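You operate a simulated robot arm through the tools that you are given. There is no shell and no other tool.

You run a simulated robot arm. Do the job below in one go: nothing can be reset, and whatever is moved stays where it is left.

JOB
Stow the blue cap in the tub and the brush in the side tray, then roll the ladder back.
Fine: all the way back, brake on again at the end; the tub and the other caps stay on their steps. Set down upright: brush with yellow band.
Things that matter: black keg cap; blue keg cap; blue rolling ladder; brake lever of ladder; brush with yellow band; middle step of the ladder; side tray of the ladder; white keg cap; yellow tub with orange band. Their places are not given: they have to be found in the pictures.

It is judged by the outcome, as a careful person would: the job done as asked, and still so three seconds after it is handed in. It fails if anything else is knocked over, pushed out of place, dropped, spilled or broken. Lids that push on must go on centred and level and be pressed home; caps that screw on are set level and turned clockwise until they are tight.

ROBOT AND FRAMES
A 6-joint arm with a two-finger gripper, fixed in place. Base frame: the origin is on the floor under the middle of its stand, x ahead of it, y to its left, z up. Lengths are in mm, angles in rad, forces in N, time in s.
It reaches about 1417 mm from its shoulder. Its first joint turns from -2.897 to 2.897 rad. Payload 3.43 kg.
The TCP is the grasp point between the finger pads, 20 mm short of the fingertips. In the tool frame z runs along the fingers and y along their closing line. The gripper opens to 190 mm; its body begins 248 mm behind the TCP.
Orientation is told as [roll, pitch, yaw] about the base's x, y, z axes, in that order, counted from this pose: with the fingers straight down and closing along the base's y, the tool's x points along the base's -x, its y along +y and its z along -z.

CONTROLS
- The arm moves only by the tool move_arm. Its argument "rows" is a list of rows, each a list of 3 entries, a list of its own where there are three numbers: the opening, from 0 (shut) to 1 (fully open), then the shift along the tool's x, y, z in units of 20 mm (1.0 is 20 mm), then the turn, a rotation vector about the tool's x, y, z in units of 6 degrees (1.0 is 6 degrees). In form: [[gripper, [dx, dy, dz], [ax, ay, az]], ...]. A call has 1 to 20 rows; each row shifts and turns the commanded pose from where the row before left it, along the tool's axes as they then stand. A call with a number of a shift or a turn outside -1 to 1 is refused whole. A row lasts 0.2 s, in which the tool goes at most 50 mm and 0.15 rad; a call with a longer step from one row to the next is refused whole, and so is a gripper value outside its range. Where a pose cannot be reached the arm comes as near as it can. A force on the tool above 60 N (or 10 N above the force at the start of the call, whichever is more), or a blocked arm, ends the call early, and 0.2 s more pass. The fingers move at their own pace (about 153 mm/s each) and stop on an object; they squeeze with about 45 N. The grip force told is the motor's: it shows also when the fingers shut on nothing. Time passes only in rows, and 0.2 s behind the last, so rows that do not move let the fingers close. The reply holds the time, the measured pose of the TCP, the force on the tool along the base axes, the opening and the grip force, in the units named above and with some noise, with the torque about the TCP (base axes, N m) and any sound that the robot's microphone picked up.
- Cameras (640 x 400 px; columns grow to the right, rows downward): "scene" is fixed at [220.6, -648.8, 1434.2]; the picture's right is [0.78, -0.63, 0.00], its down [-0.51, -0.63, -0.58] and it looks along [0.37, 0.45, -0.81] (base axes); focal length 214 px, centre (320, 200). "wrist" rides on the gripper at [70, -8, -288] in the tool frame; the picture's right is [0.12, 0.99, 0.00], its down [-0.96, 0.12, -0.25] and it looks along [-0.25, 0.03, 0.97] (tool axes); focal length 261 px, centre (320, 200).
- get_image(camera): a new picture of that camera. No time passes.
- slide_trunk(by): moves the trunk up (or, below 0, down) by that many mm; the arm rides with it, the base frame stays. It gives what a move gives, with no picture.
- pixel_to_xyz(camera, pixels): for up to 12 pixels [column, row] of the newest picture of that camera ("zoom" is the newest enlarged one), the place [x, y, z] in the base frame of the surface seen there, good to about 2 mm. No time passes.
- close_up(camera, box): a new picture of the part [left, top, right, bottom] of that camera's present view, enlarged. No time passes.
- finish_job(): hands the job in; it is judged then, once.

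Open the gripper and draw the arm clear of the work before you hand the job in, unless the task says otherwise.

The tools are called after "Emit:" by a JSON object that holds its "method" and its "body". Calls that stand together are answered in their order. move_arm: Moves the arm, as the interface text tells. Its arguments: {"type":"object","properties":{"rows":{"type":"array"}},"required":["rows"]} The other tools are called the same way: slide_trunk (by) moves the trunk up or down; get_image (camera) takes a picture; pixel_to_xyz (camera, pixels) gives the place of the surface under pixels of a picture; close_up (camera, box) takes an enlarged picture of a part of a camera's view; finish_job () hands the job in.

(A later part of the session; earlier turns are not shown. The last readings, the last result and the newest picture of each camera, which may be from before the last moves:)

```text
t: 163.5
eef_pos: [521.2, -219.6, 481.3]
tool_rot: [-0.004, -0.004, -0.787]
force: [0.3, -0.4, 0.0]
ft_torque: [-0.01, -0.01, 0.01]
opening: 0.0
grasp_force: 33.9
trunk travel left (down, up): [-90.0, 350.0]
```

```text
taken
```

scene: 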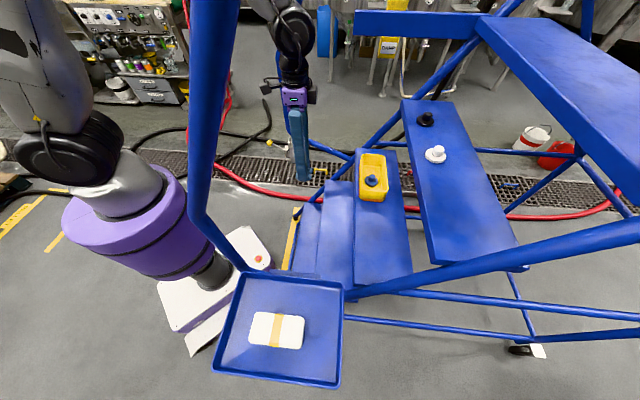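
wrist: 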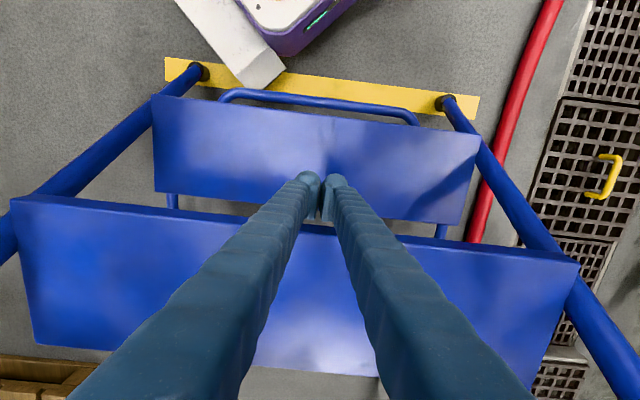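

No contact yet at n≈524. I continue forward with 5 mm steps.

Emit:
{"method": "move_arm", "body": {"rows": [[0, [-0.25, 0, 0], [0, 0, 0]], [0, [-0.25, 0, 0], [0, 0, 0]], [0, [-0.25, 0, 0], [0, 0, 0]], [0, [-0.25, 0, 0], [0, 0, 0]], [0, [0, 0, 0], [0, 0, 0]]]}}

Emit:
{"method": "get_image", "body": {"camera": "scene"}}

```text
t: 164.7
eef_pos: [540.1, -233.1, 479.9]
tool_rot: [-0.006, -0.004, -0.788]
force: [0.2, -0.5, 1.1]
ft_torque: [0.02, -0.03, 0.02]
opening: 0.0
grasp_force: 34.2
trunk travel left (down, up): [-90.0, 350.0]
```

```text
taken
```

scene: 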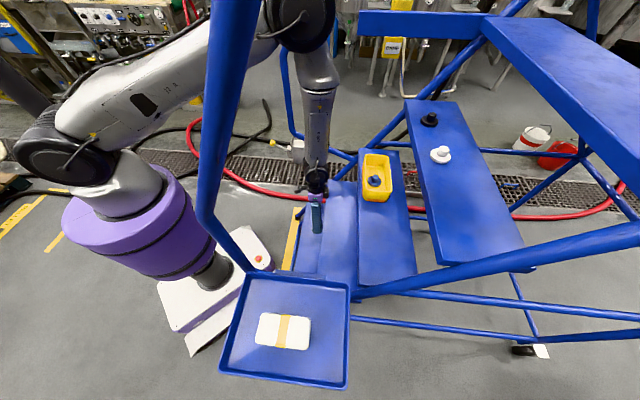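

The ladder has begun to roll: tray and tub shifted a few pixels (tray corner now (250,280)), and everything still stands. I keep pushing slowly at about 30 mm/s.

Emit:
{"method": "move_arm", "body": {"rows": [[0, [-0.2, 0, 0], [0, 0, 0]], [0, [-0.3, 0, 0], [0, 0, 0]], [0, [-0.3, 0, 0], [0, 0, 0]], [0, [-0.3, 0, 0], [0, 0, 0]], [0, [-0.3, 0, 0], [0, 0, 0]], [0, [-0.3, 0, 0], [0, 0, 0]], [0, [-0.3, 0, 0], [0, 0, 0]], [0, [-0.3, 0, 0], [0, 0, 0]], [0, [-0.3, 0, 0], [0, 0, 0]], [0, [-0.2, 0, 0], [0, 0, 0]], [0, [0, 0, 0], [0, 0, 0]]]}}

Emit:
{"method": "get_image", "body": {"camera": "scene"}}

Emit:
{"method": "get_image", "body": {"camera": "wrist"}}

```text
t: 167.1
eef_pos: [576.8, -270.7, 481.8]
tool_rot: [-0.003, -0.006, -0.786]
force: [-0.1, 0.9, -0.6]
ft_torque: [0.01, 0.0, 0.03]
opening: 0.2
grasp_force: 34.4
out of reach, approached as far as the arm can: row 5
trunk travel left (down, up): [-90.0, 350.0]
```

```text
taken
```

scene: 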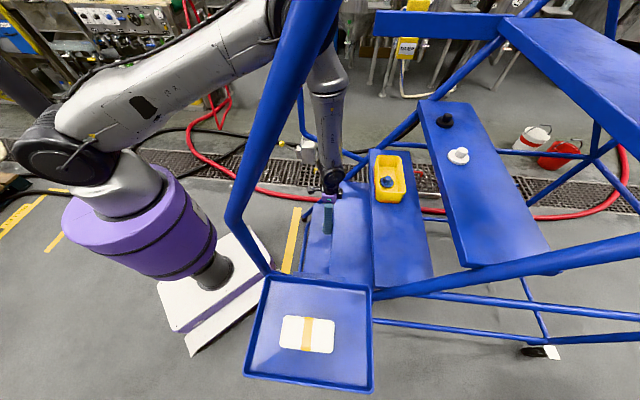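

```text
taken
```

wrist: 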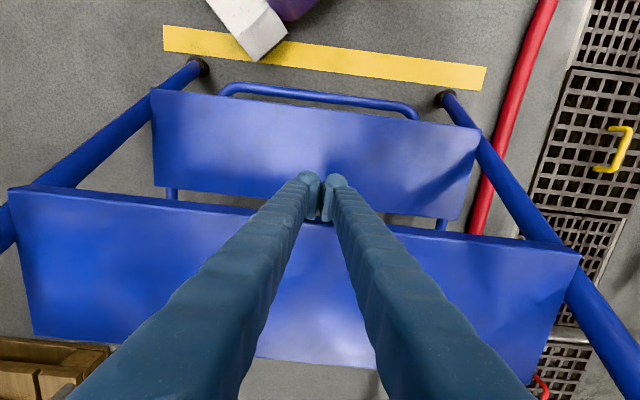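

The ladder rolls straight with the tool (feet have left the yellow strip), with hardly any force. I keep pushing another 100 mm.

Emit:
{"method": "move_arm", "body": {"rows": [[0, [-0.2, 0, 0], [0, 0, 0]], [0, [-0.3, 0, 0], [0, 0, 0]], [0, [-0.3, 0, 0], [0, 0, 0]], [0, [-0.3, 0, 0], [0, 0, 0]], [0, [-0.3, 0, 0], [0, 0, 0]], [0, [-0.3, 0, 0], [0, 0, 0]], [0, [-0.3, 0, 0], [0, 0, 0]], [0, [-0.3, 0, 0], [0, 0, 0]], [0, [-0.3, 0, 0], [0, 0, 0]], [0, [-0.3, 0, 0], [0, 0, 0]], [0, [-0.3, 0, 0], [0, 0, 0]], [0, [-0.3, 0, 0], [0, 0, 0]], [0, [-0.3, 0, 0], [0, 0, 0]], [0, [-0.3, 0, 0], [0, 0, 0]], [0, [-0.3, 0, 0], [0, 0, 0]], [0, [-0.3, 0, 0], [0, 0, 0]], [0, [-0.3, 0, 0], [0, 0, 0]], [0, [-0.2, 0, 0], [0, 0, 0]], [0, [0, 0, 0], [0, 0, 0]]]}}

Emit:
{"method": "get_image", "body": {"camera": "scene"}}

Emit:
{"method": "get_image", "body": {"camera": "wrist"}}

```text
t: 171.1
eef_pos: [648.7, -343.3, 481.1]
tool_rot: [-0.003, -0.006, -0.788]
force: [-1.3, 1.9, -1.7]
ft_torque: [0.03, 0.03, 0.01]
opening: 5.9
grasp_force: 33.8
trunk travel left (down, up): [-90.0, 350.0]
```

```text
taken
```

scene: 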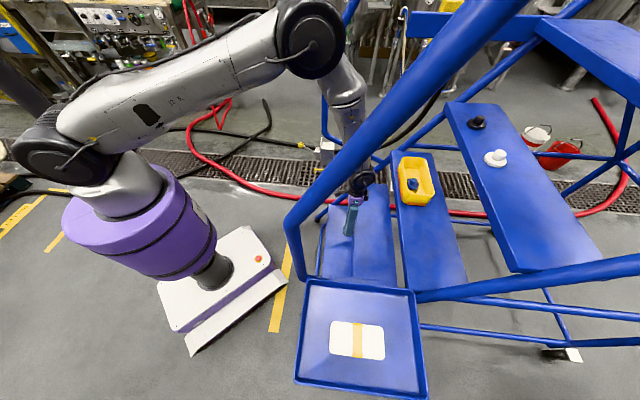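

```text
taken
```

wrist: 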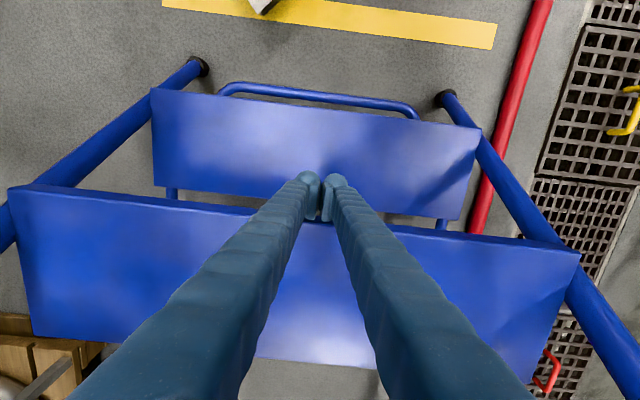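

The ladder has rolled about 170 mm so far, all objects upright. I keep pushing gently and watch for the end stop.

Emit:
{"method": "move_arm", "body": {"rows": [[0, [-0.2, 0, 0], [0, 0, 0]], [0, [-0.3, 0, 0], [0, 0, 0]], [0, [-0.3, 0, 0], [0, 0, 0]], [0, [-0.3, 0, 0], [0, 0, 0]], [0, [-0.3, 0, 0], [0, 0, 0]], [0, [-0.3, 0, 0], [0, 0, 0]], [0, [-0.3, 0, 0], [0, 0, 0]], [0, [-0.3, 0, 0], [0, 0, 0]], [0, [-0.3, 0, 0], [0, 0, 0]], [0, [-0.3, 0, 0], [0, 0, 0]], [0, [-0.3, 0, 0], [0, 0, 0]], [0, [-0.2, 0, 0], [0, 0, 0]], [0, [0, 0, 0], [0, 0, 0]]]}}

Emit:
{"method": "get_image", "body": {"camera": "scene"}}

Emit:
{"method": "get_image", "body": {"camera": "wrist"}}

```text
t: 173.9
eef_pos: [697.3, -392.5, 482.1]
tool_rot: [-0.003, -0.004, -0.786]
force: [0.1, -0.4, -1.1]
ft_torque: [-0.01, 0.01, 0.01]
opening: 0.0
grasp_force: 34.6
trunk travel left (down, up): [-90.0, 350.0]
```

```text
taken
```

scene: 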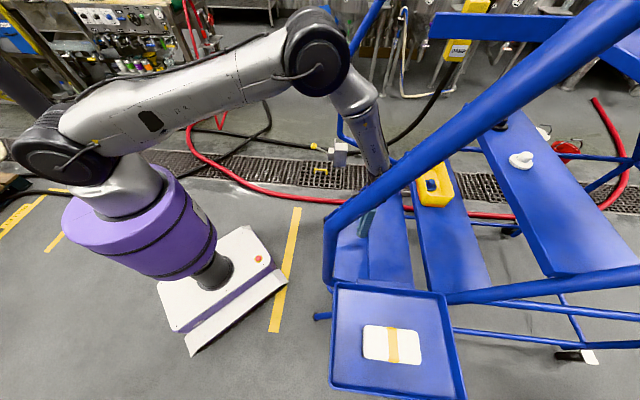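

```text
taken
```

wrist: 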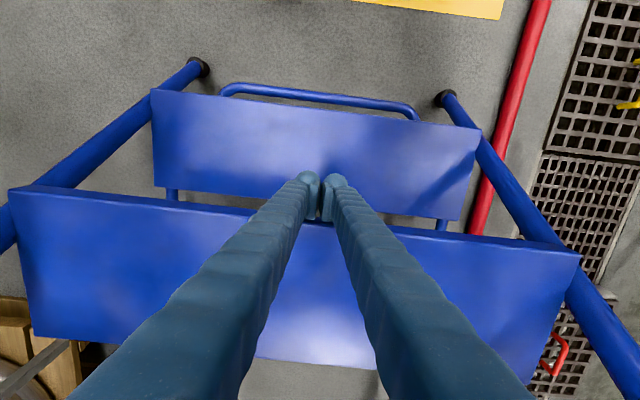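

About 240 mm rolled now, still free; the tub and caps ride along steadily. I push on.

Emit:
{"method": "move_arm", "body": {"rows": [[0, [-0.2, 0, 0], [0, 0, 0]], [0, [-0.3, 0, 0], [0, 0, 0]], [0, [-0.3, 0, 0], [0, 0, 0]], [0, [-0.3, 0, 0], [0, 0, 0]], [0, [-0.3, 0, 0], [0, 0, 0]], [0, [-0.3, 0, 0], [0, 0, 0]], [0, [-0.3, 0, 0], [0, 0, 0]], [0, [-0.3, 0, 0], [0, 0, 0]], [0, [-0.3, 0, 0], [0, 0, 0]], [0, [-0.3, 0, 0], [0, 0, 0]], [0, [-0.3, 0, 0], [0, 0, 0]], [0, [-0.2, 0, 0], [0, 0, 0]], [0, [0, 0, 0], [0, 0, 0]]]}}

Emit:
{"method": "get_image", "body": {"camera": "scene"}}

Emit:
{"method": "get_image", "body": {"camera": "wrist"}}

```text
t: 176.7
eef_pos: [744.9, -442.6, 481.2]
tool_rot: [-0.005, -0.007, -0.787]
force: [-0.5, 0.7, -0.2]
ft_torque: [-0.02, 0.03, 0.0]
opening: 0.1
grasp_force: 34.3
trunk travel left (down, up): [-90.0, 350.0]
```

```text
taken
```

scene: 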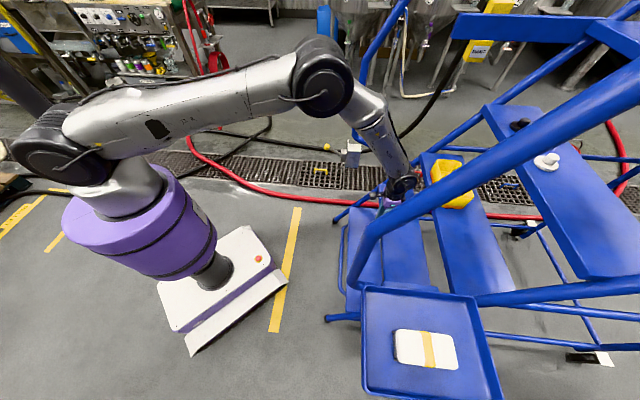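

```text
taken
```

wrist: 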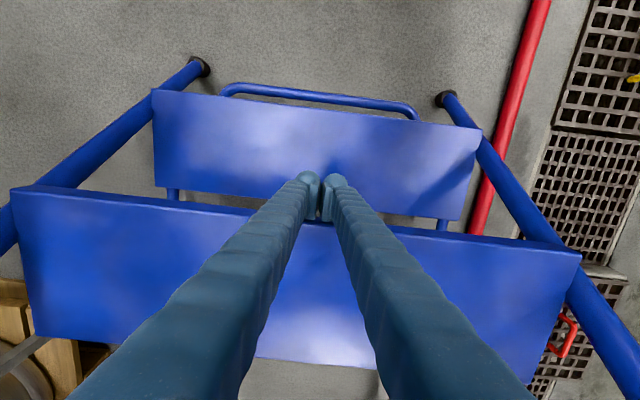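

About 305 mm rolled, no stop yet; arm reach is still fine. I continue pushing.

Emit:
{"method": "move_arm", "body": {"rows": [[0, [-0.2, 0, 0], [0, 0, 0]], [0, [-0.3, 0, 0], [0, 0, 0]], [0, [-0.3, 0, 0], [0, 0, 0]], [0, [-0.3, 0, 0], [0, 0, 0]], [0, [-0.3, 0, 0], [0, 0, 0]], [0, [-0.3, 0, 0], [0, 0, 0]], [0, [-0.3, 0, 0], [0, 0, 0]], [0, [-0.3, 0, 0], [0, 0, 0]], [0, [-0.3, 0, 0], [0, 0, 0]], [0, [-0.2, 0, 0], [0, 0, 0]], [0, [0, 0, 0], [0, 0, 0]]]}}

Emit:
{"method": "get_image", "body": {"camera": "scene"}}

Emit:
{"method": "get_image", "body": {"camera": "wrist"}}

```text
t: 179.1
eef_pos: [784.4, -480.0, 480.9]
tool_rot: [-0.004, -0.004, -0.786]
force: [-1.3, 1.9, 1.9]
ft_torque: [0.0, -0.01, 0.06]
opening: 0.1
grasp_force: 34.1
trunk travel left (down, up): [-90.0, 350.0]
```

```text
taken
```

scene: 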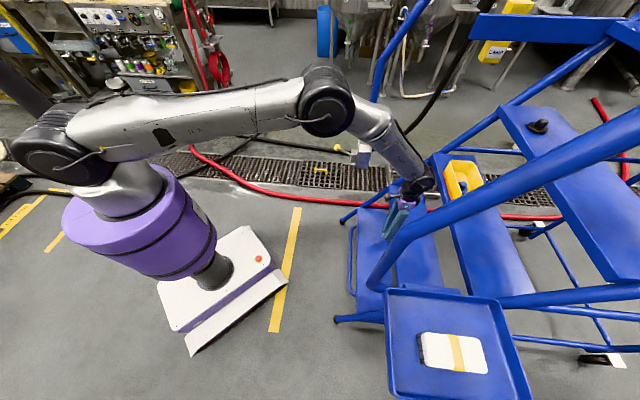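

```text
taken
```

wrist: 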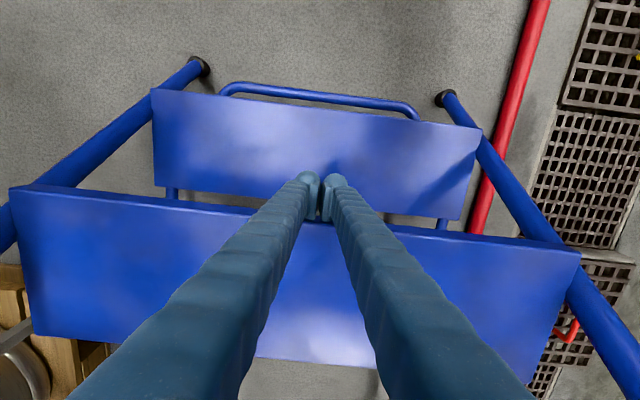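

About 360 mm now. I keep going in the same slow way.

Emit:
{"method": "move_arm", "body": {"rows": [[0, [-0.2, 0, 0], [0, 0, 0]], [0, [-0.3, 0, 0], [0, 0, 0]], [0, [-0.3, 0, 0], [0, 0, 0]], [0, [-0.3, 0, 0], [0, 0, 0]], [0, [-0.3, 0, 0], [0, 0, 0]], [0, [-0.3, 0, 0], [0, 0, 0]], [0, [-0.3, 0, 0], [0, 0, 0]], [0, [-0.3, 0, 0], [0, 0, 0]], [0, [-0.2, 0, 0], [0, 0, 0]], [0, [0, 0, 0], [0, 0, 0]]]}}

Emit:
{"method": "get_image", "body": {"camera": "scene"}}

Emit:
{"method": "get_image", "body": {"camera": "wrist"}}

```text
t: 181.3
eef_pos: [820.9, -513.3, 480.9]
tool_rot: [-0.003, -0.004, -0.786]
force: [0.2, -0.3, -0.9]
ft_torque: [-0.02, -0.01, 0.0]
opening: 0.0
grasp_force: 34.2
trunk travel left (down, up): [-90.0, 350.0]
```

```text
taken
```

scene: 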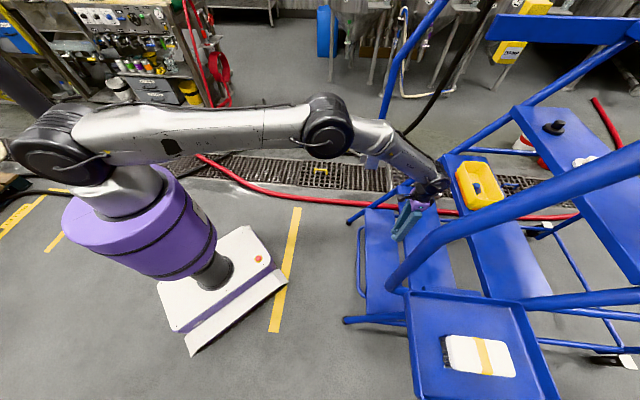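

```text
taken
```

wrist: 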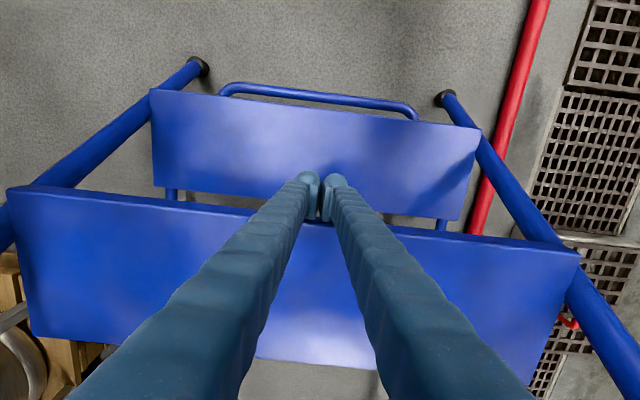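

About 408 mm rolled and still free. The vertical posture has roughly 50 mm reach left; I push 40 mm more and then will lean the gripper for more reach.

Emit:
{"method": "move_arm", "body": {"rows": [[0, [-0.2, 0, 0], [0, 0, 0]], [0, [-0.3, 0, 0], [0, 0, 0]], [0, [-0.3, 0, 0], [0, 0, 0]], [0, [-0.3, 0, 0], [0, 0, 0]], [0, [-0.3, 0, 0], [0, 0, 0]], [0, [-0.3, 0, 0], [0, 0, 0]], [0, [-0.2, 0, 0], [0, 0, 0]], [0, [0, 0, 0], [0, 0, 0]]]}}

Emit:
{"method": "get_image", "body": {"camera": "scene"}}

Emit:
{"method": "get_image", "body": {"camera": "wrist"}}

```text
t: 183.1
eef_pos: [846.6, -541.3, 482.1]
tool_rot: [-0.004, -0.003, -0.787]
force: [-1.4, 2.4, -0.9]
ft_torque: [0.01, 0.04, 0.08]
opening: 0.2
grasp_force: 34.1
trunk travel left (down, up): [-90.0, 350.0]
```

```text
taken
```

scene: 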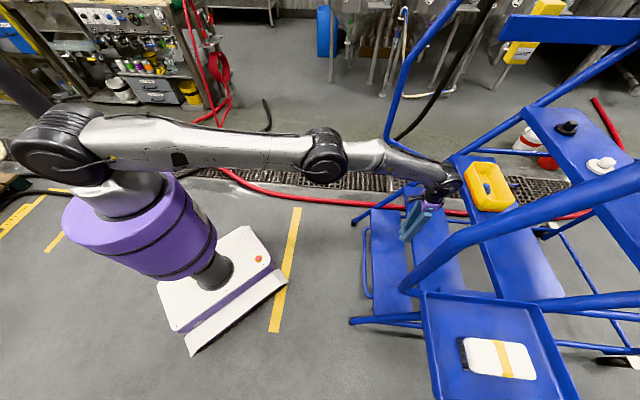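

```text
taken
```

wrist: 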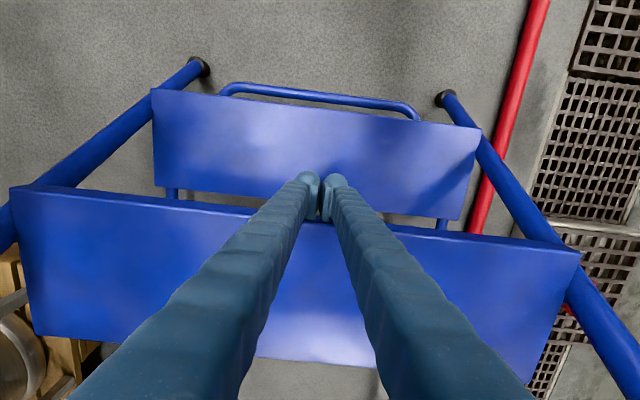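

The ladder has rolled about 446 mm with hardly any force. Before the arm gets straight I back off 60 mm and lean the gripper 30° so the fingers reach farther out.

Emit:
{"method": "move_arm", "body": {"rows": [[0, [0.6, 0, 0], [0, 0, 0]], [0, [1, 0, 0], [0, 0, 0]], [0, [1, 0, 0], [0, 0, 0]], [0, [0.4, 0, 0], [0, 0, 0]], [0, [0, 0, 0], [0, -0.8, 0]], [0, [0, 0, 0], [0, -0.9, 0]], [0, [0, 0, 0], [0, -0.9, 0]], [0, [0, 0, 0], [0, -0.9, 0]], [0, [0, 0, 0], [0, -0.9, 0]], [0, [0, 0, 0], [0, -0.6, 0]], [0, [-0.2, 0, -0.346], [0, 0, 0]], [0, [0, 0, 0], [0, 0, 0]]]}}

Emit:
{"method": "get_image", "body": {"camera": "scene"}}

Emit:
{"method": "get_image", "body": {"camera": "wrist"}}

```text
t: 185.7
eef_pos: [779.0, -520.7, 481.0]
tool_rot: [-0.082, -0.425, -0.781]
force: [-0.3, -0.1, -0.1]
ft_torque: [-0.02, 0.01, 0.04]
opening: 0.1
grasp_force: 34.3
out of reach, approached as far as the arm can: row 8, 9, 10, 11
trunk travel left (down, up): [-90.0, 350.0]
```

```text
taken
```

scene: 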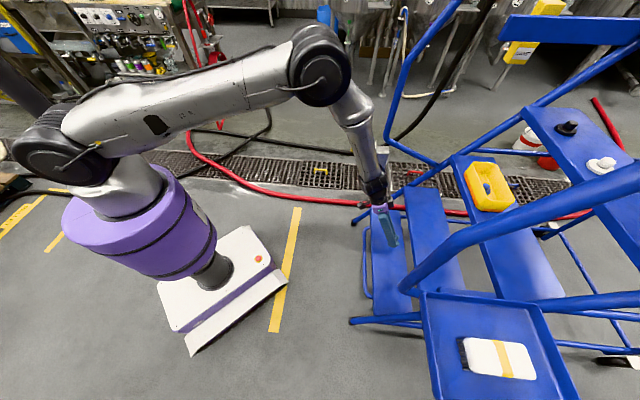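

```text
taken
```

wrist: 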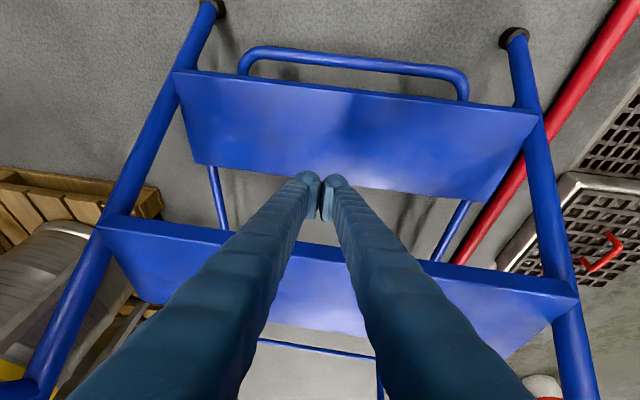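

The lean stopped at about 24° (wrist limit), slightly twisted. I reduce the commanded lean to match and check the pose.

Emit:
{"method": "move_arm", "body": {"rows": [[0, [0, 0, 0], [0, 0.6, 0]], [0, [0, 0, 0], [0, 0.6, 0]], [0, [0, 0, 0], [0, 0, 0]]]}}

```text
t: 186.5
eef_pos: [772.7, -531.5, 481.7]
tool_rot: [-0.106, -0.382, -0.787]
force: [0.1, -0.3, 0.3]
ft_torque: [-0.03, -0.02, 0.0]
opening: 0.0
grasp_force: 33.5
out of reach, approached as far as the arm can: row 1, 2
trunk travel left (down, up): [-90.0, 350.0]
```

The wrist is near its own singular pose and drifts sideways, so I return toward vertical: reduce the lean and take out the sideways tilt.

Emit:
{"method": "move_arm", "body": {"rows": [[0, [0, 0, 0], [-0.3, 0.8, 0]], [0, [0, 0, 0], [-0.3, 0.8, 0]], [0, [0, 0, 0], [-0.2, 0.8, 0]], [0, [0, 0, 0], [0, 0, 0]]]}}

Emit:
{"method": "get_image", "body": {"camera": "scene"}}

```text
t: 187.5
eef_pos: [771.8, -531.4, 482.4]
tool_rot: [-0.016, -0.128, -0.802]
force: [0.0, 0.7, -0.5]
ft_torque: [0.05, -0.01, 0.0]
opening: 0.1
grasp_force: 34.4
trunk travel left (down, up): [-90.0, 350.0]
```

```text
taken
```

scene: 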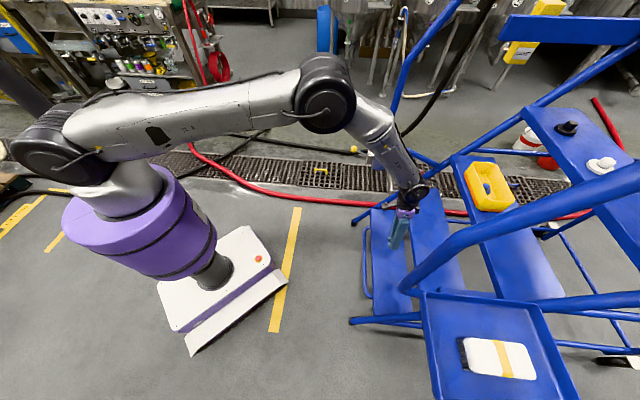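

The pose is clean again (7° lean). I measure the ladder's present position with features I know — tray corners, white cap, tub, brush — to see how far it has rolled and whether it turned.

Emit:
{"method": "pixel_to_xyz", "body": {"camera": "scene", "pixels": [[602, 161], [567, 127], [424, 300], [445, 350], [490, 300], [540, 310], [487, 188], [470, 170], [500, 360], [405, 280], [395, 100], [430, 165]]}}

Emit:
{"method": "close_up", "body": {"camera": "scene", "box": [330, 80, 640, 400]}}

```text
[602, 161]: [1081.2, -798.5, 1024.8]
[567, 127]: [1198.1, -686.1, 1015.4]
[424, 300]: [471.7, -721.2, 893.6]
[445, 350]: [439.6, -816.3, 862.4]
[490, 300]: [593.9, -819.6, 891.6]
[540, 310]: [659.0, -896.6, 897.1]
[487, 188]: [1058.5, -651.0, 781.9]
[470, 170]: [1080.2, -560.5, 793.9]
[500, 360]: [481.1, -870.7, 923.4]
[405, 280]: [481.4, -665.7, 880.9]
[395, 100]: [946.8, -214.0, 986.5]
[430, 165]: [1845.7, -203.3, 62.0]
```

```text
1.25 times, centred on (485, 240) of scene
```

zoom: 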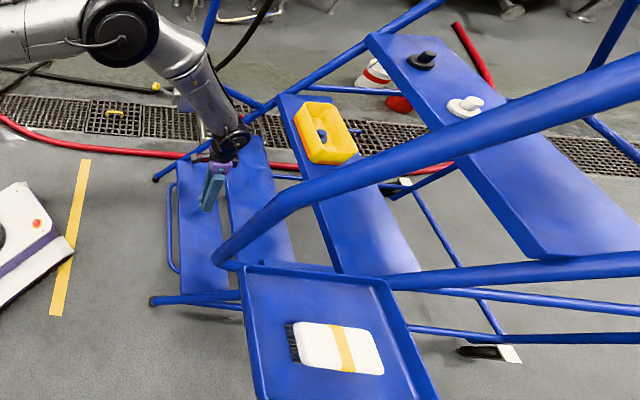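

The ladder has rolled about 437 mm along its axis without turning. I set a 15° lean (within limits here), raise 10 mm, recentre to u≈200 and move forward to the step's front face again.

Emit:
{"method": "move_arm", "body": {"rows": [[0, [0, 0.4, 0], [0, -0.64, 0]], [0, [0, 0.4, 0], [0, -0.64, 0]], [0, [-0.13, 0.4, -0.483], [0, 0, 0]], [0, [-0.483, 0.2, 0.13], [0, 0, 0]], [0, [-0.483, 0, 0.13], [0, 0, 0]], [0, [-0.483, 0, 0.13], [0, 0, 0]], [0, [-0.483, 0, 0.13], [0, 0, 0]], [0, [0, 0, 0], [0, 0, 0]]]}}

Emit:
{"method": "get_image", "body": {"camera": "wrist"}}

Emit:
{"method": "get_image", "body": {"camera": "scene"}}

```text
t: 189.3
eef_pos: [819.6, -540.9, 490.9]
tool_rot: [-0.018, -0.262, -0.803]
force: [0.2, 0.1, 0.2]
ft_torque: [0.01, 0.01, 0.01]
opening: 0.0
grasp_force: 34.3
trunk travel left (down, up): [-90.0, 350.0]
```

```text
taken
```

wrist: 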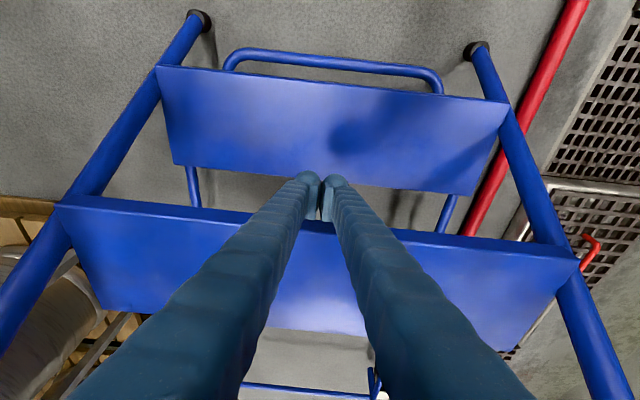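

```text
taken
```

scene: 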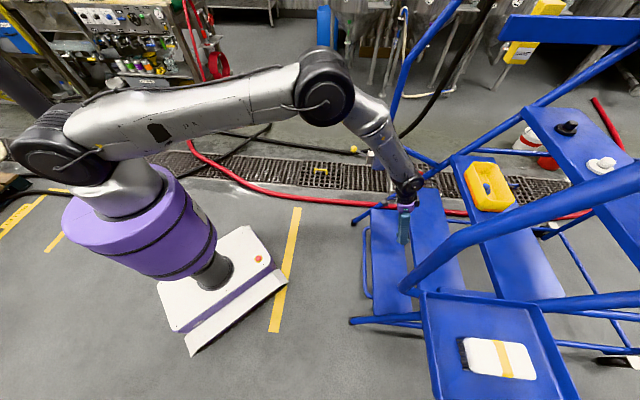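

The fingertips are right at the step's face (n≈962, u≈197), no flags. I push on slowly and watch the force.

Emit:
{"method": "move_arm", "body": {"rows": [[0, [-0.2, 0, 0.054], [0, 0, 0]], [0, [-0.29, 0, 0.078], [0, 0, 0]], [0, [-0.29, 0, 0.078], [0, 0, 0]], [0, [-0.29, 0, 0.078], [0, 0, 0]], [0, [-0.29, 0, 0.078], [0, 0, 0]], [0, [-0.29, 0, 0.078], [0, 0, 0]], [0, [-0.2, 0, 0.054], [0, 0, 0]], [0, [0, 0, 0], [0, 0, 0]]]}}

Emit:
{"method": "get_image", "body": {"camera": "wrist"}}

Emit:
{"method": "get_image", "body": {"camera": "scene"}}

```text
t: 191.1
eef_pos: [847.2, -568.5, 492.0]
tool_rot: [-0.018, -0.265, -0.801]
force: [-3.0, 1.1, -0.4]
ft_torque: [0.01, 0.04, 0.01]
opening: 0.1
grasp_force: 33.9
trunk travel left (down, up): [-90.0, 350.0]
```

```text
taken
```

wrist: 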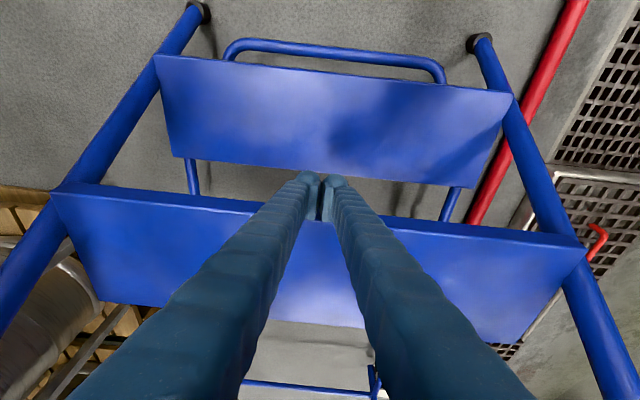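

```text
taken
```

scene: 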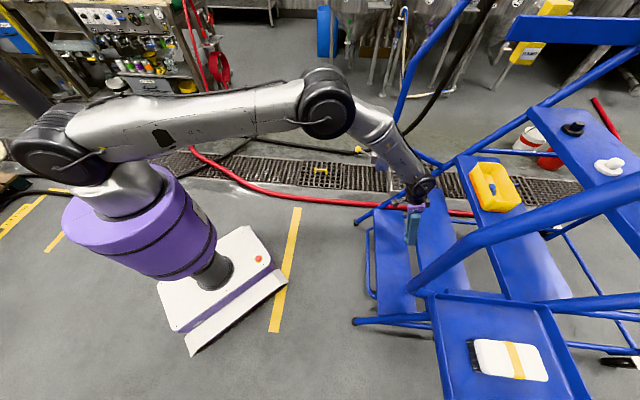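

The ladder moves on (now about 462 mm). I keep pushing slowly.

Emit:
{"method": "move_arm", "body": {"rows": [[0, [-0.2, 0, 0.054], [0, 0, 0]], [0, [-0.29, 0, 0.078], [0, 0, 0]], [0, [-0.29, 0, 0.078], [0, 0, 0]], [0, [-0.29, 0, 0.078], [0, 0, 0]], [0, [-0.29, 0, 0.078], [0, 0, 0]], [0, [-0.29, 0, 0.078], [0, 0, 0]], [0, [-0.29, 0, 0.078], [0, 0, 0]], [0, [-0.2, 0, 0.054], [0, 0, 0]], [0, [0, 0, 0], [0, 0, 0]]]}}

Emit:
{"method": "get_image", "body": {"camera": "wrist"}}

Emit:
{"method": "get_image", "body": {"camera": "scene"}}

```text
t: 192.8
eef_pos: [871.1, -592.3, 488.4]
tool_rot: [-0.023, -0.246, -0.797]
force: [-5.0, 5.3, -1.1]
ft_torque: [-0.08, 0.09, 0.08]
opening: 0.1
grasp_force: 34.4
trunk travel left (down, up): [-90.0, 350.0]
stopped in row 8: the force on the tool passed its limit at 67 N (the readings are from after the stop); the commanded pose is now the measured one
```

```text
taken
```

wrist: 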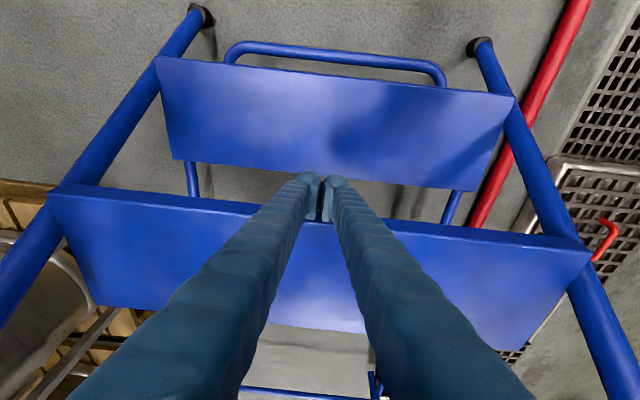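

```text
taken
```

scene: 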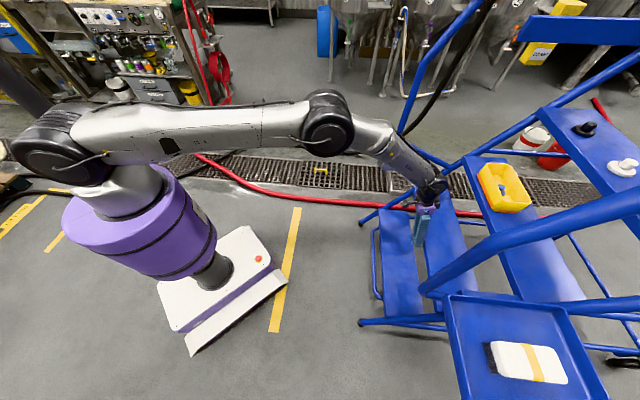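

The force rose to 67 N: the ladder has hit its end stop after about 497 mm. I press gently once more to make sure it rests fully against the stop.

Emit:
{"method": "move_arm", "body": {"rows": [[0, [-0.1, 0, 0.027], [0, 0, 0]], [0, [-0.1, 0, 0.027], [0, 0, 0]], [0, [0, 0, 0], [0, 0, 0]], [0, [0, 0, 0], [0, 0, 0]]]}}

Emit:
{"method": "get_image", "body": {"camera": "scene"}}

Emit:
{"method": "pixel_to_xyz", "body": {"camera": "scene", "pixels": [[623, 164], [584, 128], [443, 303], [521, 345], [497, 185], [512, 205], [420, 230], [395, 240]]}}

```text
t: 193.8
eef_pos: [871.3, -592.9, 487.3]
tool_rot: [-0.023, -0.246, -0.8]
force: [-32.7, 45.2, 7.8]
ft_torque: [0.28, -0.17, 0.7]
opening: 6.0
grasp_force: 34.4
trunk travel left (down, up): [-90.0, 350.0]
```

```text
taken
```

scene: 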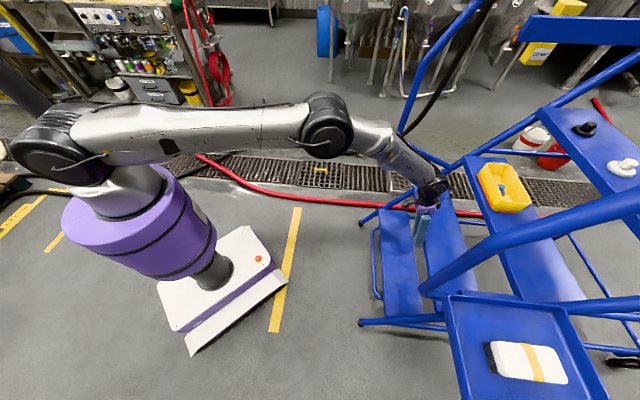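

```text
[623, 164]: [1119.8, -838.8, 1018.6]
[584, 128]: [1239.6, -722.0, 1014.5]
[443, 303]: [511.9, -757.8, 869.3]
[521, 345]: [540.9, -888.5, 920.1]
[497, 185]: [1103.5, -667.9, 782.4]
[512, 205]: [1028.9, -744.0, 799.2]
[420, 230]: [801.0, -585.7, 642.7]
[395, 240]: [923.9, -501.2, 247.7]
```

The tool pushes 55 N against the ladder without any movement: it is all the way back (about 493 mm). I ease off very gently so it doesn't rebound.

Emit:
{"method": "move_arm", "body": {"rows": [[0, [0.04, 0, -0.01], [0, 0, 0]], [0, [0.05, 0, -0.013], [0, 0, 0]], [0, [0.05, 0, -0.013], [0, 0, 0]], [0, [0.1, 0, -0.027], [0, 0, 0]], [0, [0.2, 0, -0.05], [0, 0, 0]], [0, [0.4, 0, -0.1], [0, 0, 0]], [0, [0.6, 0, -0.15], [0, 0, 0]], [0, [0.6, 0, -0.15], [0, 0, 0]], [0, [0, 0, 0], [0, 0, 0]]]}}

Emit:
{"method": "get_image", "body": {"camera": "wrist"}}

Emit:
{"method": "get_image", "body": {"camera": "scene"}}

Emit:
{"method": "pixel_to_xyz", "body": {"camera": "scene", "pixels": [[623, 164], [584, 128], [443, 303], [521, 345], [395, 240]]}}

```text
t: 195.8
eef_pos: [843.1, -568.7, 489.3]
tool_rot: [-0.02, -0.251, -0.798]
force: [-0.1, 0.6, -0.1]
ft_torque: [0.0, -0.01, 0.0]
opening: 0.0
grasp_force: 34.0
trunk travel left (down, up): [-90.0, 350.0]
```

```text
taken
```

wrist: 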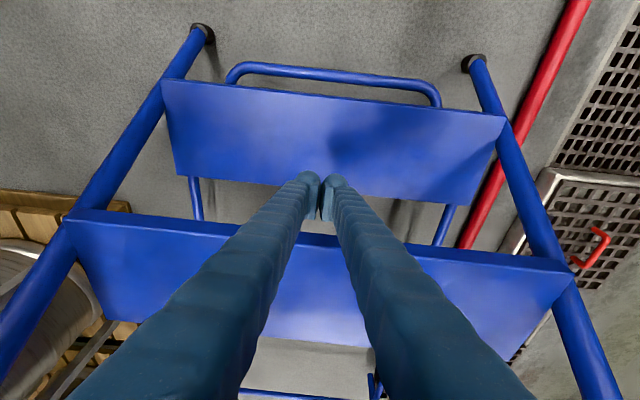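

```text
taken
```

scene: 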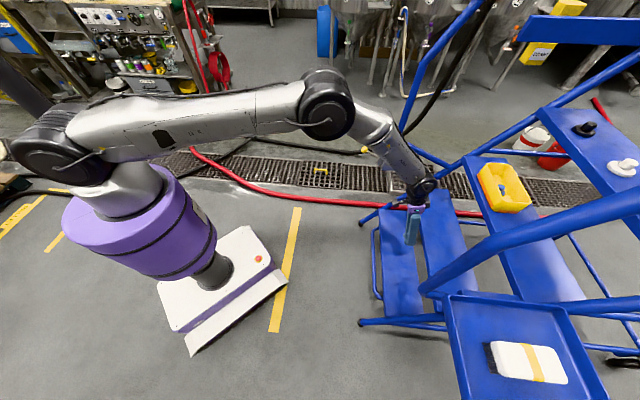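

```text
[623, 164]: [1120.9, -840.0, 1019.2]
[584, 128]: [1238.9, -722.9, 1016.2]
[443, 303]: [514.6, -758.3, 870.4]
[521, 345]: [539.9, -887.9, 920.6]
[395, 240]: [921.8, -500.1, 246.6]
```

The ladder stays at the stop (white cap still at (1121,-840)). Now I retract from the steps, straighten the gripper and rise to z≈850.

Emit:
{"method": "move_arm", "body": {"rows": [[0, [0.8, 0, -0.2], [0, 0, 0]], [0, [0.9, 0, -0.23], [0, 0, 0]], [0, [0.9, 0, -0.23], [0, 0, 0]], [0, [0.9, 0, -0.23], [0, 0, 0]], [0, [0.9, 0, -0.23], [0, 0, 0]], [0, [0.9, 0, -0.23], [0, 0, 0]], [0, [0.2, 0, -0.5], [0, 0.8, 0]], [0, [0.2, 0, -0.9], [0, 0.8, 0]], [0, [0.2, 0, -0.9], [0, 0.8, 0]], [0, [0.5, 0, -1], [0, 0, 0]], [0, [0.5, 0, -1], [0, 0, 0]], [0, [0.5, 0, -1], [0, 0, 0]], [0, [0.5, 0, -1], [0, 0, 0]], [0, [0.5, 0, -1], [0, 0, 0]], [0, [0.5, 0, -1], [0, 0, 0]], [0, [0.5, 0, -1], [0, 0, 0]], [0, [0.5, 0, -1], [0, 0, 0]], [0, [0.5, 0, -1], [0, 0, 0]], [0, [0.5, 0, -1], [0, 0, 0]], [0, [0.5, 0, -1], [0, 0, 0]]]}}

Emit:
{"method": "get_image", "body": {"camera": "wrist"}}

Emit:
{"method": "get_image", "body": {"camera": "scene"}}

```text
t: 200.0
eef_pos: [684.0, -394.2, 752.5]
tool_rot: [-0.019, -0.001, -0.805]
force: [0.7, 0.4, 0.3]
ft_torque: [-0.02, 0.04, 0.01]
opening: 0.0
grasp_force: 34.4
trunk travel left (down, up): [-90.0, 350.0]
```

```text
taken
```

wrist: 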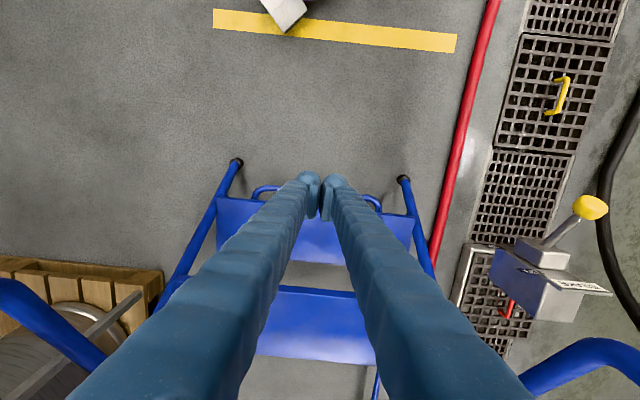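

```text
taken
```

scene: 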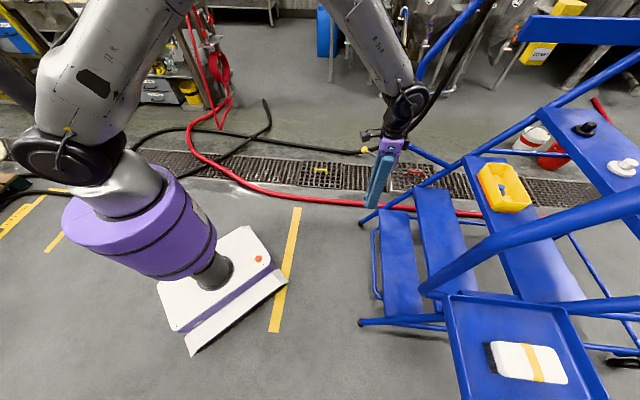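

I'm clear of the steps; the lever (up) shows at wrist (588,208). I measure the knob, rod and rail here.

Emit:
{"method": "close_up", "body": {"camera": "wrist", "box": [480, 170, 640, 330]}}

Emit:
{"method": "pixel_to_xyz", "body": {"camera": "wrist", "pixels": [[588, 206], [580, 202], [600, 208], [570, 225], [555, 240], [545, 252], [580, 285], [600, 345], [560, 365], [590, 200], [535, 265]]}}

```text
2.50 times, centred on (560, 250) of wrist
```

zoom: 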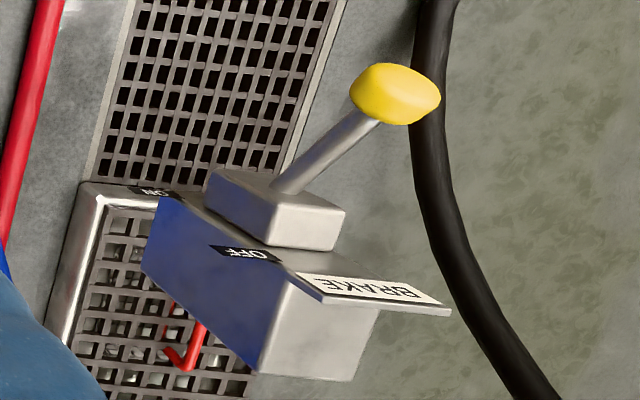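

```text
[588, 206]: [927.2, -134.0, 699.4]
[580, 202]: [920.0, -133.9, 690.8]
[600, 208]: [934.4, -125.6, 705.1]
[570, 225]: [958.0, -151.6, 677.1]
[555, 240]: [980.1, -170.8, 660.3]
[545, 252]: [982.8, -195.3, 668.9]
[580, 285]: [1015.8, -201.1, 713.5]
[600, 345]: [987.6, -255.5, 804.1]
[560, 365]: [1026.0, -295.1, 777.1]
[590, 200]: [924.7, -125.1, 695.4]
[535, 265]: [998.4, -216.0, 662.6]
```

The knob's centre is about u≈577, n≈746, z≈690 with the plate at n≈860 (travel about 497 mm). I move across in front of the rail to above the knob at z≈800.

Emit:
{"method": "move_arm", "body": {"rows": [[0, [0.05, 0.5, -0.6], [-0.09, 0, -0.09]], [0, [0.05, 0.9, -0.6], [-0.09, 0, -0.1]], [0, [0.05, 1, -0.6], [0, 0, 0]], [0, [0.05, 1, -0.5], [0, 0, 0]], [0, [0.05, 1, 0], [0, 0, 0]], [0, [0.05, 1, 0], [0, 0, 0]], [0, [0.05, 1, 0], [0, 0, 0]], [0, [0.05, 1, 0], [0, 0, 0]], [0, [0.05, 1, 0], [0, 0, 0]], [0, [0.05, 1, 0], [0, 0, 0]], [0, [0.05, 1, 0], [0, 0, 0]], [0, [0.05, 1, 0], [0, 0, 0]], [0, [0.05, 1, 0], [0, 0, 0]], [0, [0.05, 1, 0], [0, 0, 0]], [0, [0.05, 1, 0], [0, 0, 0]], [0, [0.05, 1, 0], [0, 0, 0]], [0, [0.05, 1, 0], [0, 0, 0]], [0, [0.05, 1, 0], [0, 0, 0]], [0, [0, 0.8, 0], [0, 0, 0]], [0, [0, 0.4, 0], [0, 0, 0]]]}}

Emit:
{"method": "get_image", "body": {"camera": "wrist"}}

Emit:
{"method": "get_image", "body": {"camera": "scene"}}

```text
t: 204.2
eef_pos: [934.3, -114.7, 799.3]
tool_rot: [-0.001, 0.0, -0.787]
force: [0.4, 0.5, 1.3]
ft_torque: [0.05, 0.0, -0.01]
opening: 0.2
grasp_force: 34.7
trunk travel left (down, up): [-90.0, 350.0]
```

```text
taken
```

wrist: 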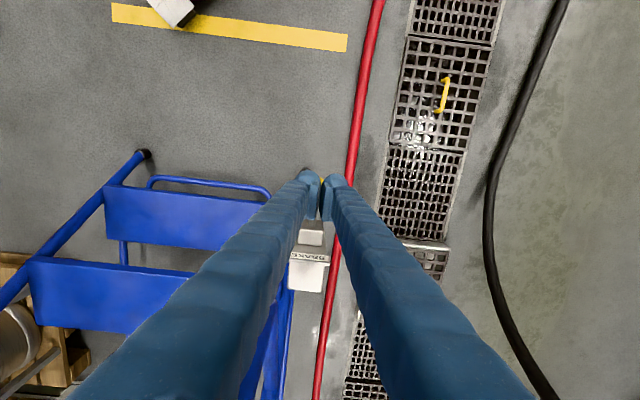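

```text
taken
```

scene: 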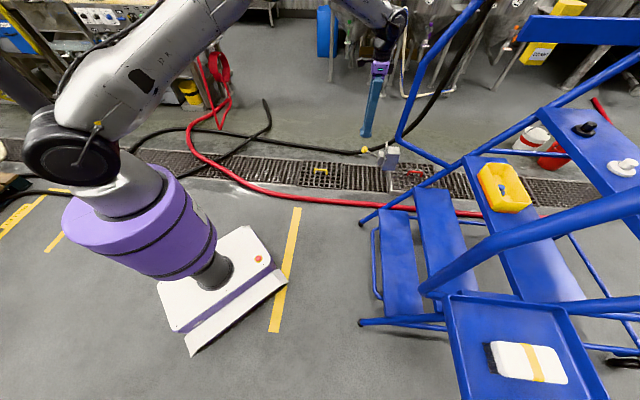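

The closed fingers are above the knob (TCP u≈580, n≈742). I shift 14 mm so one fingertip is centred on the knob, then lower to just above it.

Emit:
{"method": "move_arm", "body": {"rows": [[0, [0, 0.7, 0], [0, 0, 0]], [0, [0, 0, 0.8], [0, 0, 0]], [0, [0, 0, 0.9], [0, 0, 0]], [0, [0, 0, 0.8], [0, 0, 0]], [0, [0, 0, 0.6], [0, 0, 0]], [0, [0, 0, 0], [0, 0, 0]]]}}

Emit:
{"method": "close_up", "body": {"camera": "wrist", "box": [240, 130, 400, 290]}}

Emit:
{"method": "close_up", "body": {"camera": "scene", "box": [330, 80, 430, 180]}}

```text
t: 205.6
eef_pos: [944.5, -105.5, 733.6]
tool_rot: [-0.001, 0.001, -0.785]
force: [0.7, -1.0, -0.2]
ft_torque: [0.02, -0.02, 0.0]
opening: 0.0
grasp_force: 34.2
trunk travel left (down, up): [-90.0, 350.0]
```

```text
2.50 times, centred on (320, 210) of wrist
```

zoom: 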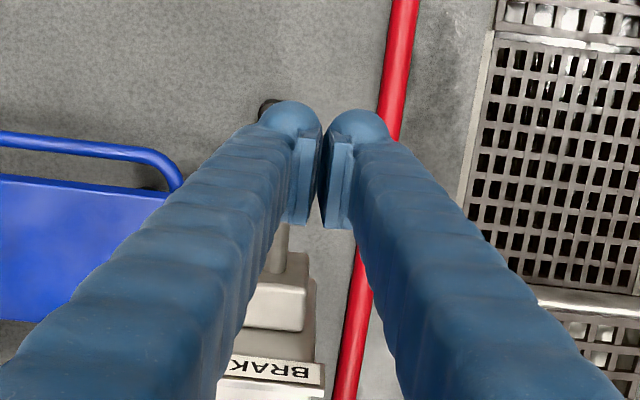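

```text
4.00 times, centred on (380, 130) of scene
```

zoom: 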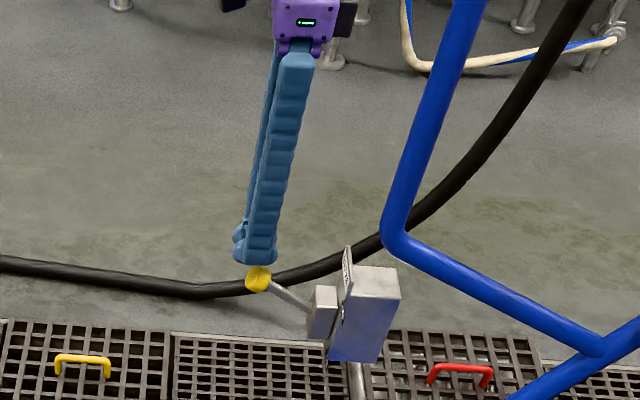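

The left fingertip is right above the knob (scene zoom (258,280)). I press down slowly about 35 mm.

Emit:
{"method": "move_arm", "body": {"rows": [[0, [0, 0, 0.25], [0, 0, 0]], [0, [0, 0, 0.25], [0, 0, 0]], [0, [0, 0, 0.25], [0, 0, 0]], [0, [0, 0, 0.25], [0, 0, 0]], [0, [0, 0, 0.25], [0, 0, 0]], [0, [0, 0, 0.25], [0, 0, 0]], [0, [0, 0, 0.25], [0, 0, 0]], [0, [0, 0, 0], [0, 0, 0]]]}}

Emit:
{"method": "close_up", "body": {"camera": "scene", "box": [330, 80, 430, 180]}}

Emit:
{"method": "get_image", "body": {"camera": "scene"}}

Emit:
{"method": "pixel_to_xyz", "body": {"camera": "scene", "pixels": [[623, 164], [584, 128], [443, 303], [521, 345]]}}

```text
t: 207.4
eef_pos: [945.1, -107.0, 700.6]
tool_rot: [-0.004, 0.0, -0.786]
force: [0.5, 0.1, 0.6]
ft_torque: [0.0, 0.03, -0.01]
opening: 0.0
grasp_force: 34.3
trunk travel left (down, up): [-90.0, 350.0]
```

```text
4.00 times, centred on (380, 130) of scene
```

zoom: 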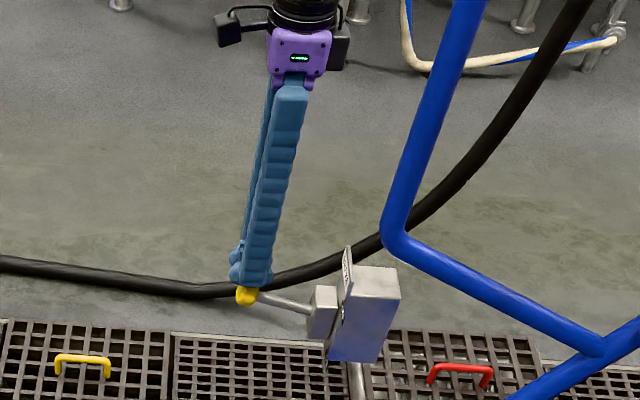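

```text
taken
```

scene: 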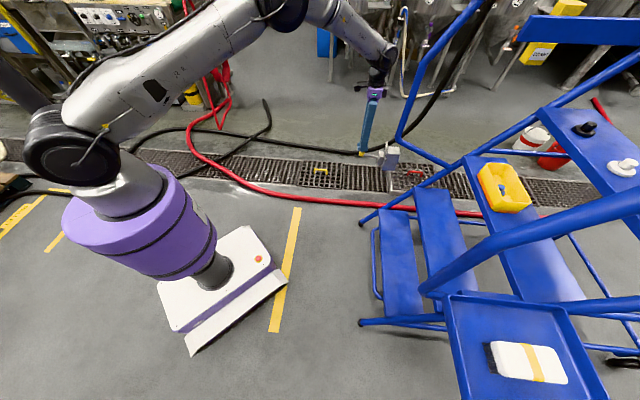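

```text
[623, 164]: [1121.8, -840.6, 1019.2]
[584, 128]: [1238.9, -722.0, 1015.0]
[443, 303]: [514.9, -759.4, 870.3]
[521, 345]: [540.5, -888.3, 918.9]
```

The lever is turning down under light force and the ladder has not shifted. I continue pressing, following the knob slightly outward.

Emit:
{"method": "move_arm", "body": {"rows": [[0, [0.15, 0, 0.25], [0, 0, 0]], [0, [0.15, 0, 0.25], [0, 0, 0]], [0, [0.1, 0, 0.25], [0, 0, 0]], [0, [0, 0, 0.25], [0, 0, 0]], [0, [0, 0, 0.25], [0, 0, 0]], [0, [0, 0, 0.25], [0, 0, 0]], [0, [-0.1, 0, 0.25], [0, 0, 0]], [0, [0, 0, 0], [0, 0, 0]]]}}

Emit:
{"method": "close_up", "body": {"camera": "scene", "box": [330, 80, 430, 180]}}

Emit:
{"method": "get_image", "body": {"camera": "scene"}}

Emit:
{"method": "pixel_to_xyz", "body": {"camera": "scene", "pixels": [[623, 164], [584, 128], [443, 303], [521, 345]]}}

```text
t: 209.2
eef_pos: [940.5, -100.2, 663.8]
tool_rot: [-0.002, 0.0, -0.784]
force: [0.1, 1.2, 0.1]
ft_torque: [-0.06, 0.01, 0.0]
opening: 0.0
grasp_force: 34.5
trunk travel left (down, up): [-90.0, 350.0]
```

```text
4.00 times, centred on (380, 130) of scene
```

zoom: 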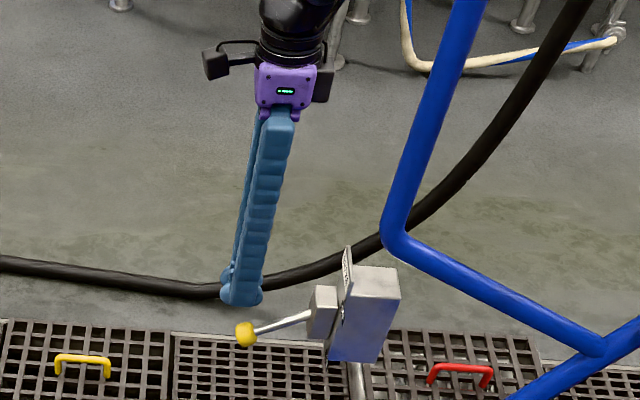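

```text
taken
```

scene: 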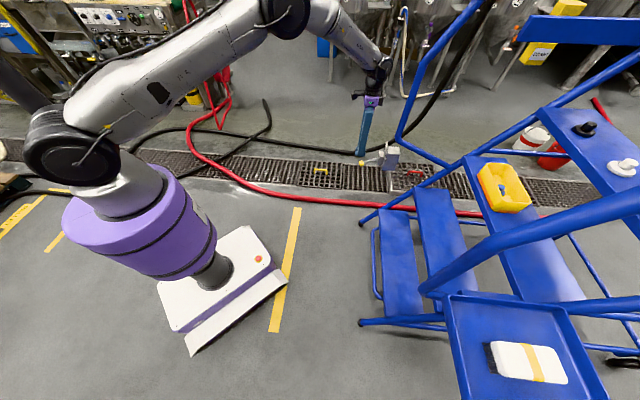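

```text
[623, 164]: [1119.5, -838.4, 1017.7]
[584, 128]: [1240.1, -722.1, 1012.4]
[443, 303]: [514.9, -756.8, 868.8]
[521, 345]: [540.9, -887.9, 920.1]
```

The lever snapped past centre down to the ON side, and the ladder did not move. I measure the knob to check it is fully at ON like at the start (z≈599).

Emit:
{"method": "close_up", "body": {"camera": "scene", "box": [345, 135, 415, 180]}}

Emit:
{"method": "pixel_to_xyz", "body": {"camera": "scene", "pixels": [[361, 163], [361, 165], [368, 162], [374, 160], [377, 158], [381, 155]]}}

```text
8.89 times, centred on (380, 158) of scene
```

zoom: 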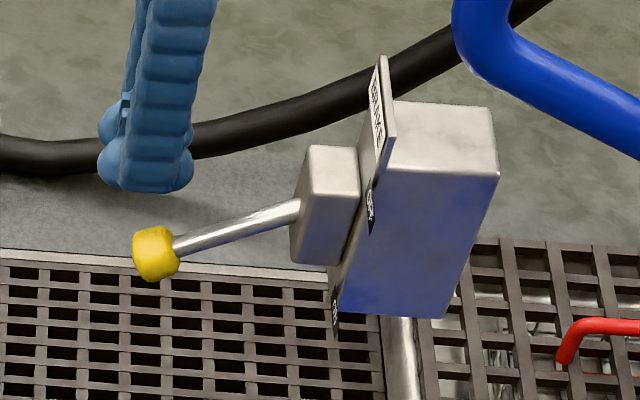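

```text
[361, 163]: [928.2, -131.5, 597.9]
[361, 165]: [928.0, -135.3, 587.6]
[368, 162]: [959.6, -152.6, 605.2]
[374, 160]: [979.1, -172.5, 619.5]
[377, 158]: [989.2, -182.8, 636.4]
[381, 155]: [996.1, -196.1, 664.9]
```

The knob is at z≈598 and the rod slopes 27° down, matching the original ON position. I confirm by pressing very lightly on the knob from above.

Emit:
{"method": "move_arm", "body": {"rows": [[0, [-0.25, 0, 0.3], [0, 0, 0]], [0, [-0.2, 0, 0.4], [0, 0, 0]], [0, [0, 0, 0.4], [0, 0, 0]], [0, [0, 0, 0.3], [0, 0, 0]], [0, [0, 0, 0.2], [0, 0, 0]], [0, [0, 0, 0.1], [0, 0, 0]], [0, [0, 0, 0.1], [0, 0, 0]], [0, [0, 0, 0.1], [0, 0, 0]], [0, [0, 0, 0], [0, 0, 0]]]}}

Emit:
{"method": "close_up", "body": {"camera": "scene", "box": [345, 120, 415, 180]}}

```text
t: 211.2
eef_pos: [946.1, -107.0, 628.1]
tool_rot: [-0.002, -0.001, -0.785]
force: [-0.3, -0.4, -0.1]
ft_torque: [0.03, -0.01, -0.01]
opening: 0.0
grasp_force: 34.3
trunk travel left (down, up): [-90.0, 350.0]
```

```text
6.67 times, centred on (380, 150) of scene
```

zoom: 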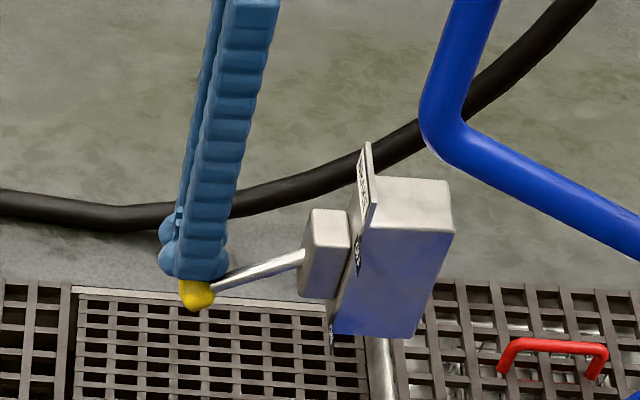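

No contact force yet. I press down a further 4 mm in small steps.

Emit:
{"method": "move_arm", "body": {"rows": [[0, [0, 0, 0.06], [0, 0, 0]], [0, [0, 0, 0.06], [0, 0, 0]], [0, [0, 0, 0.06], [0, 0, 0]], [0, [0, 0, 0], [0, 0, 0]]]}}

```text
t: 212.2
eef_pos: [945.2, -109.4, 624.1]
tool_rot: [0.002, -0.001, -0.786]
force: [-0.9, 3.8, 7.9]
ft_torque: [-0.07, 0.08, -0.06]
opening: 0.0
grasp_force: 34.5
trunk travel left (down, up): [-90.0, 350.0]
```

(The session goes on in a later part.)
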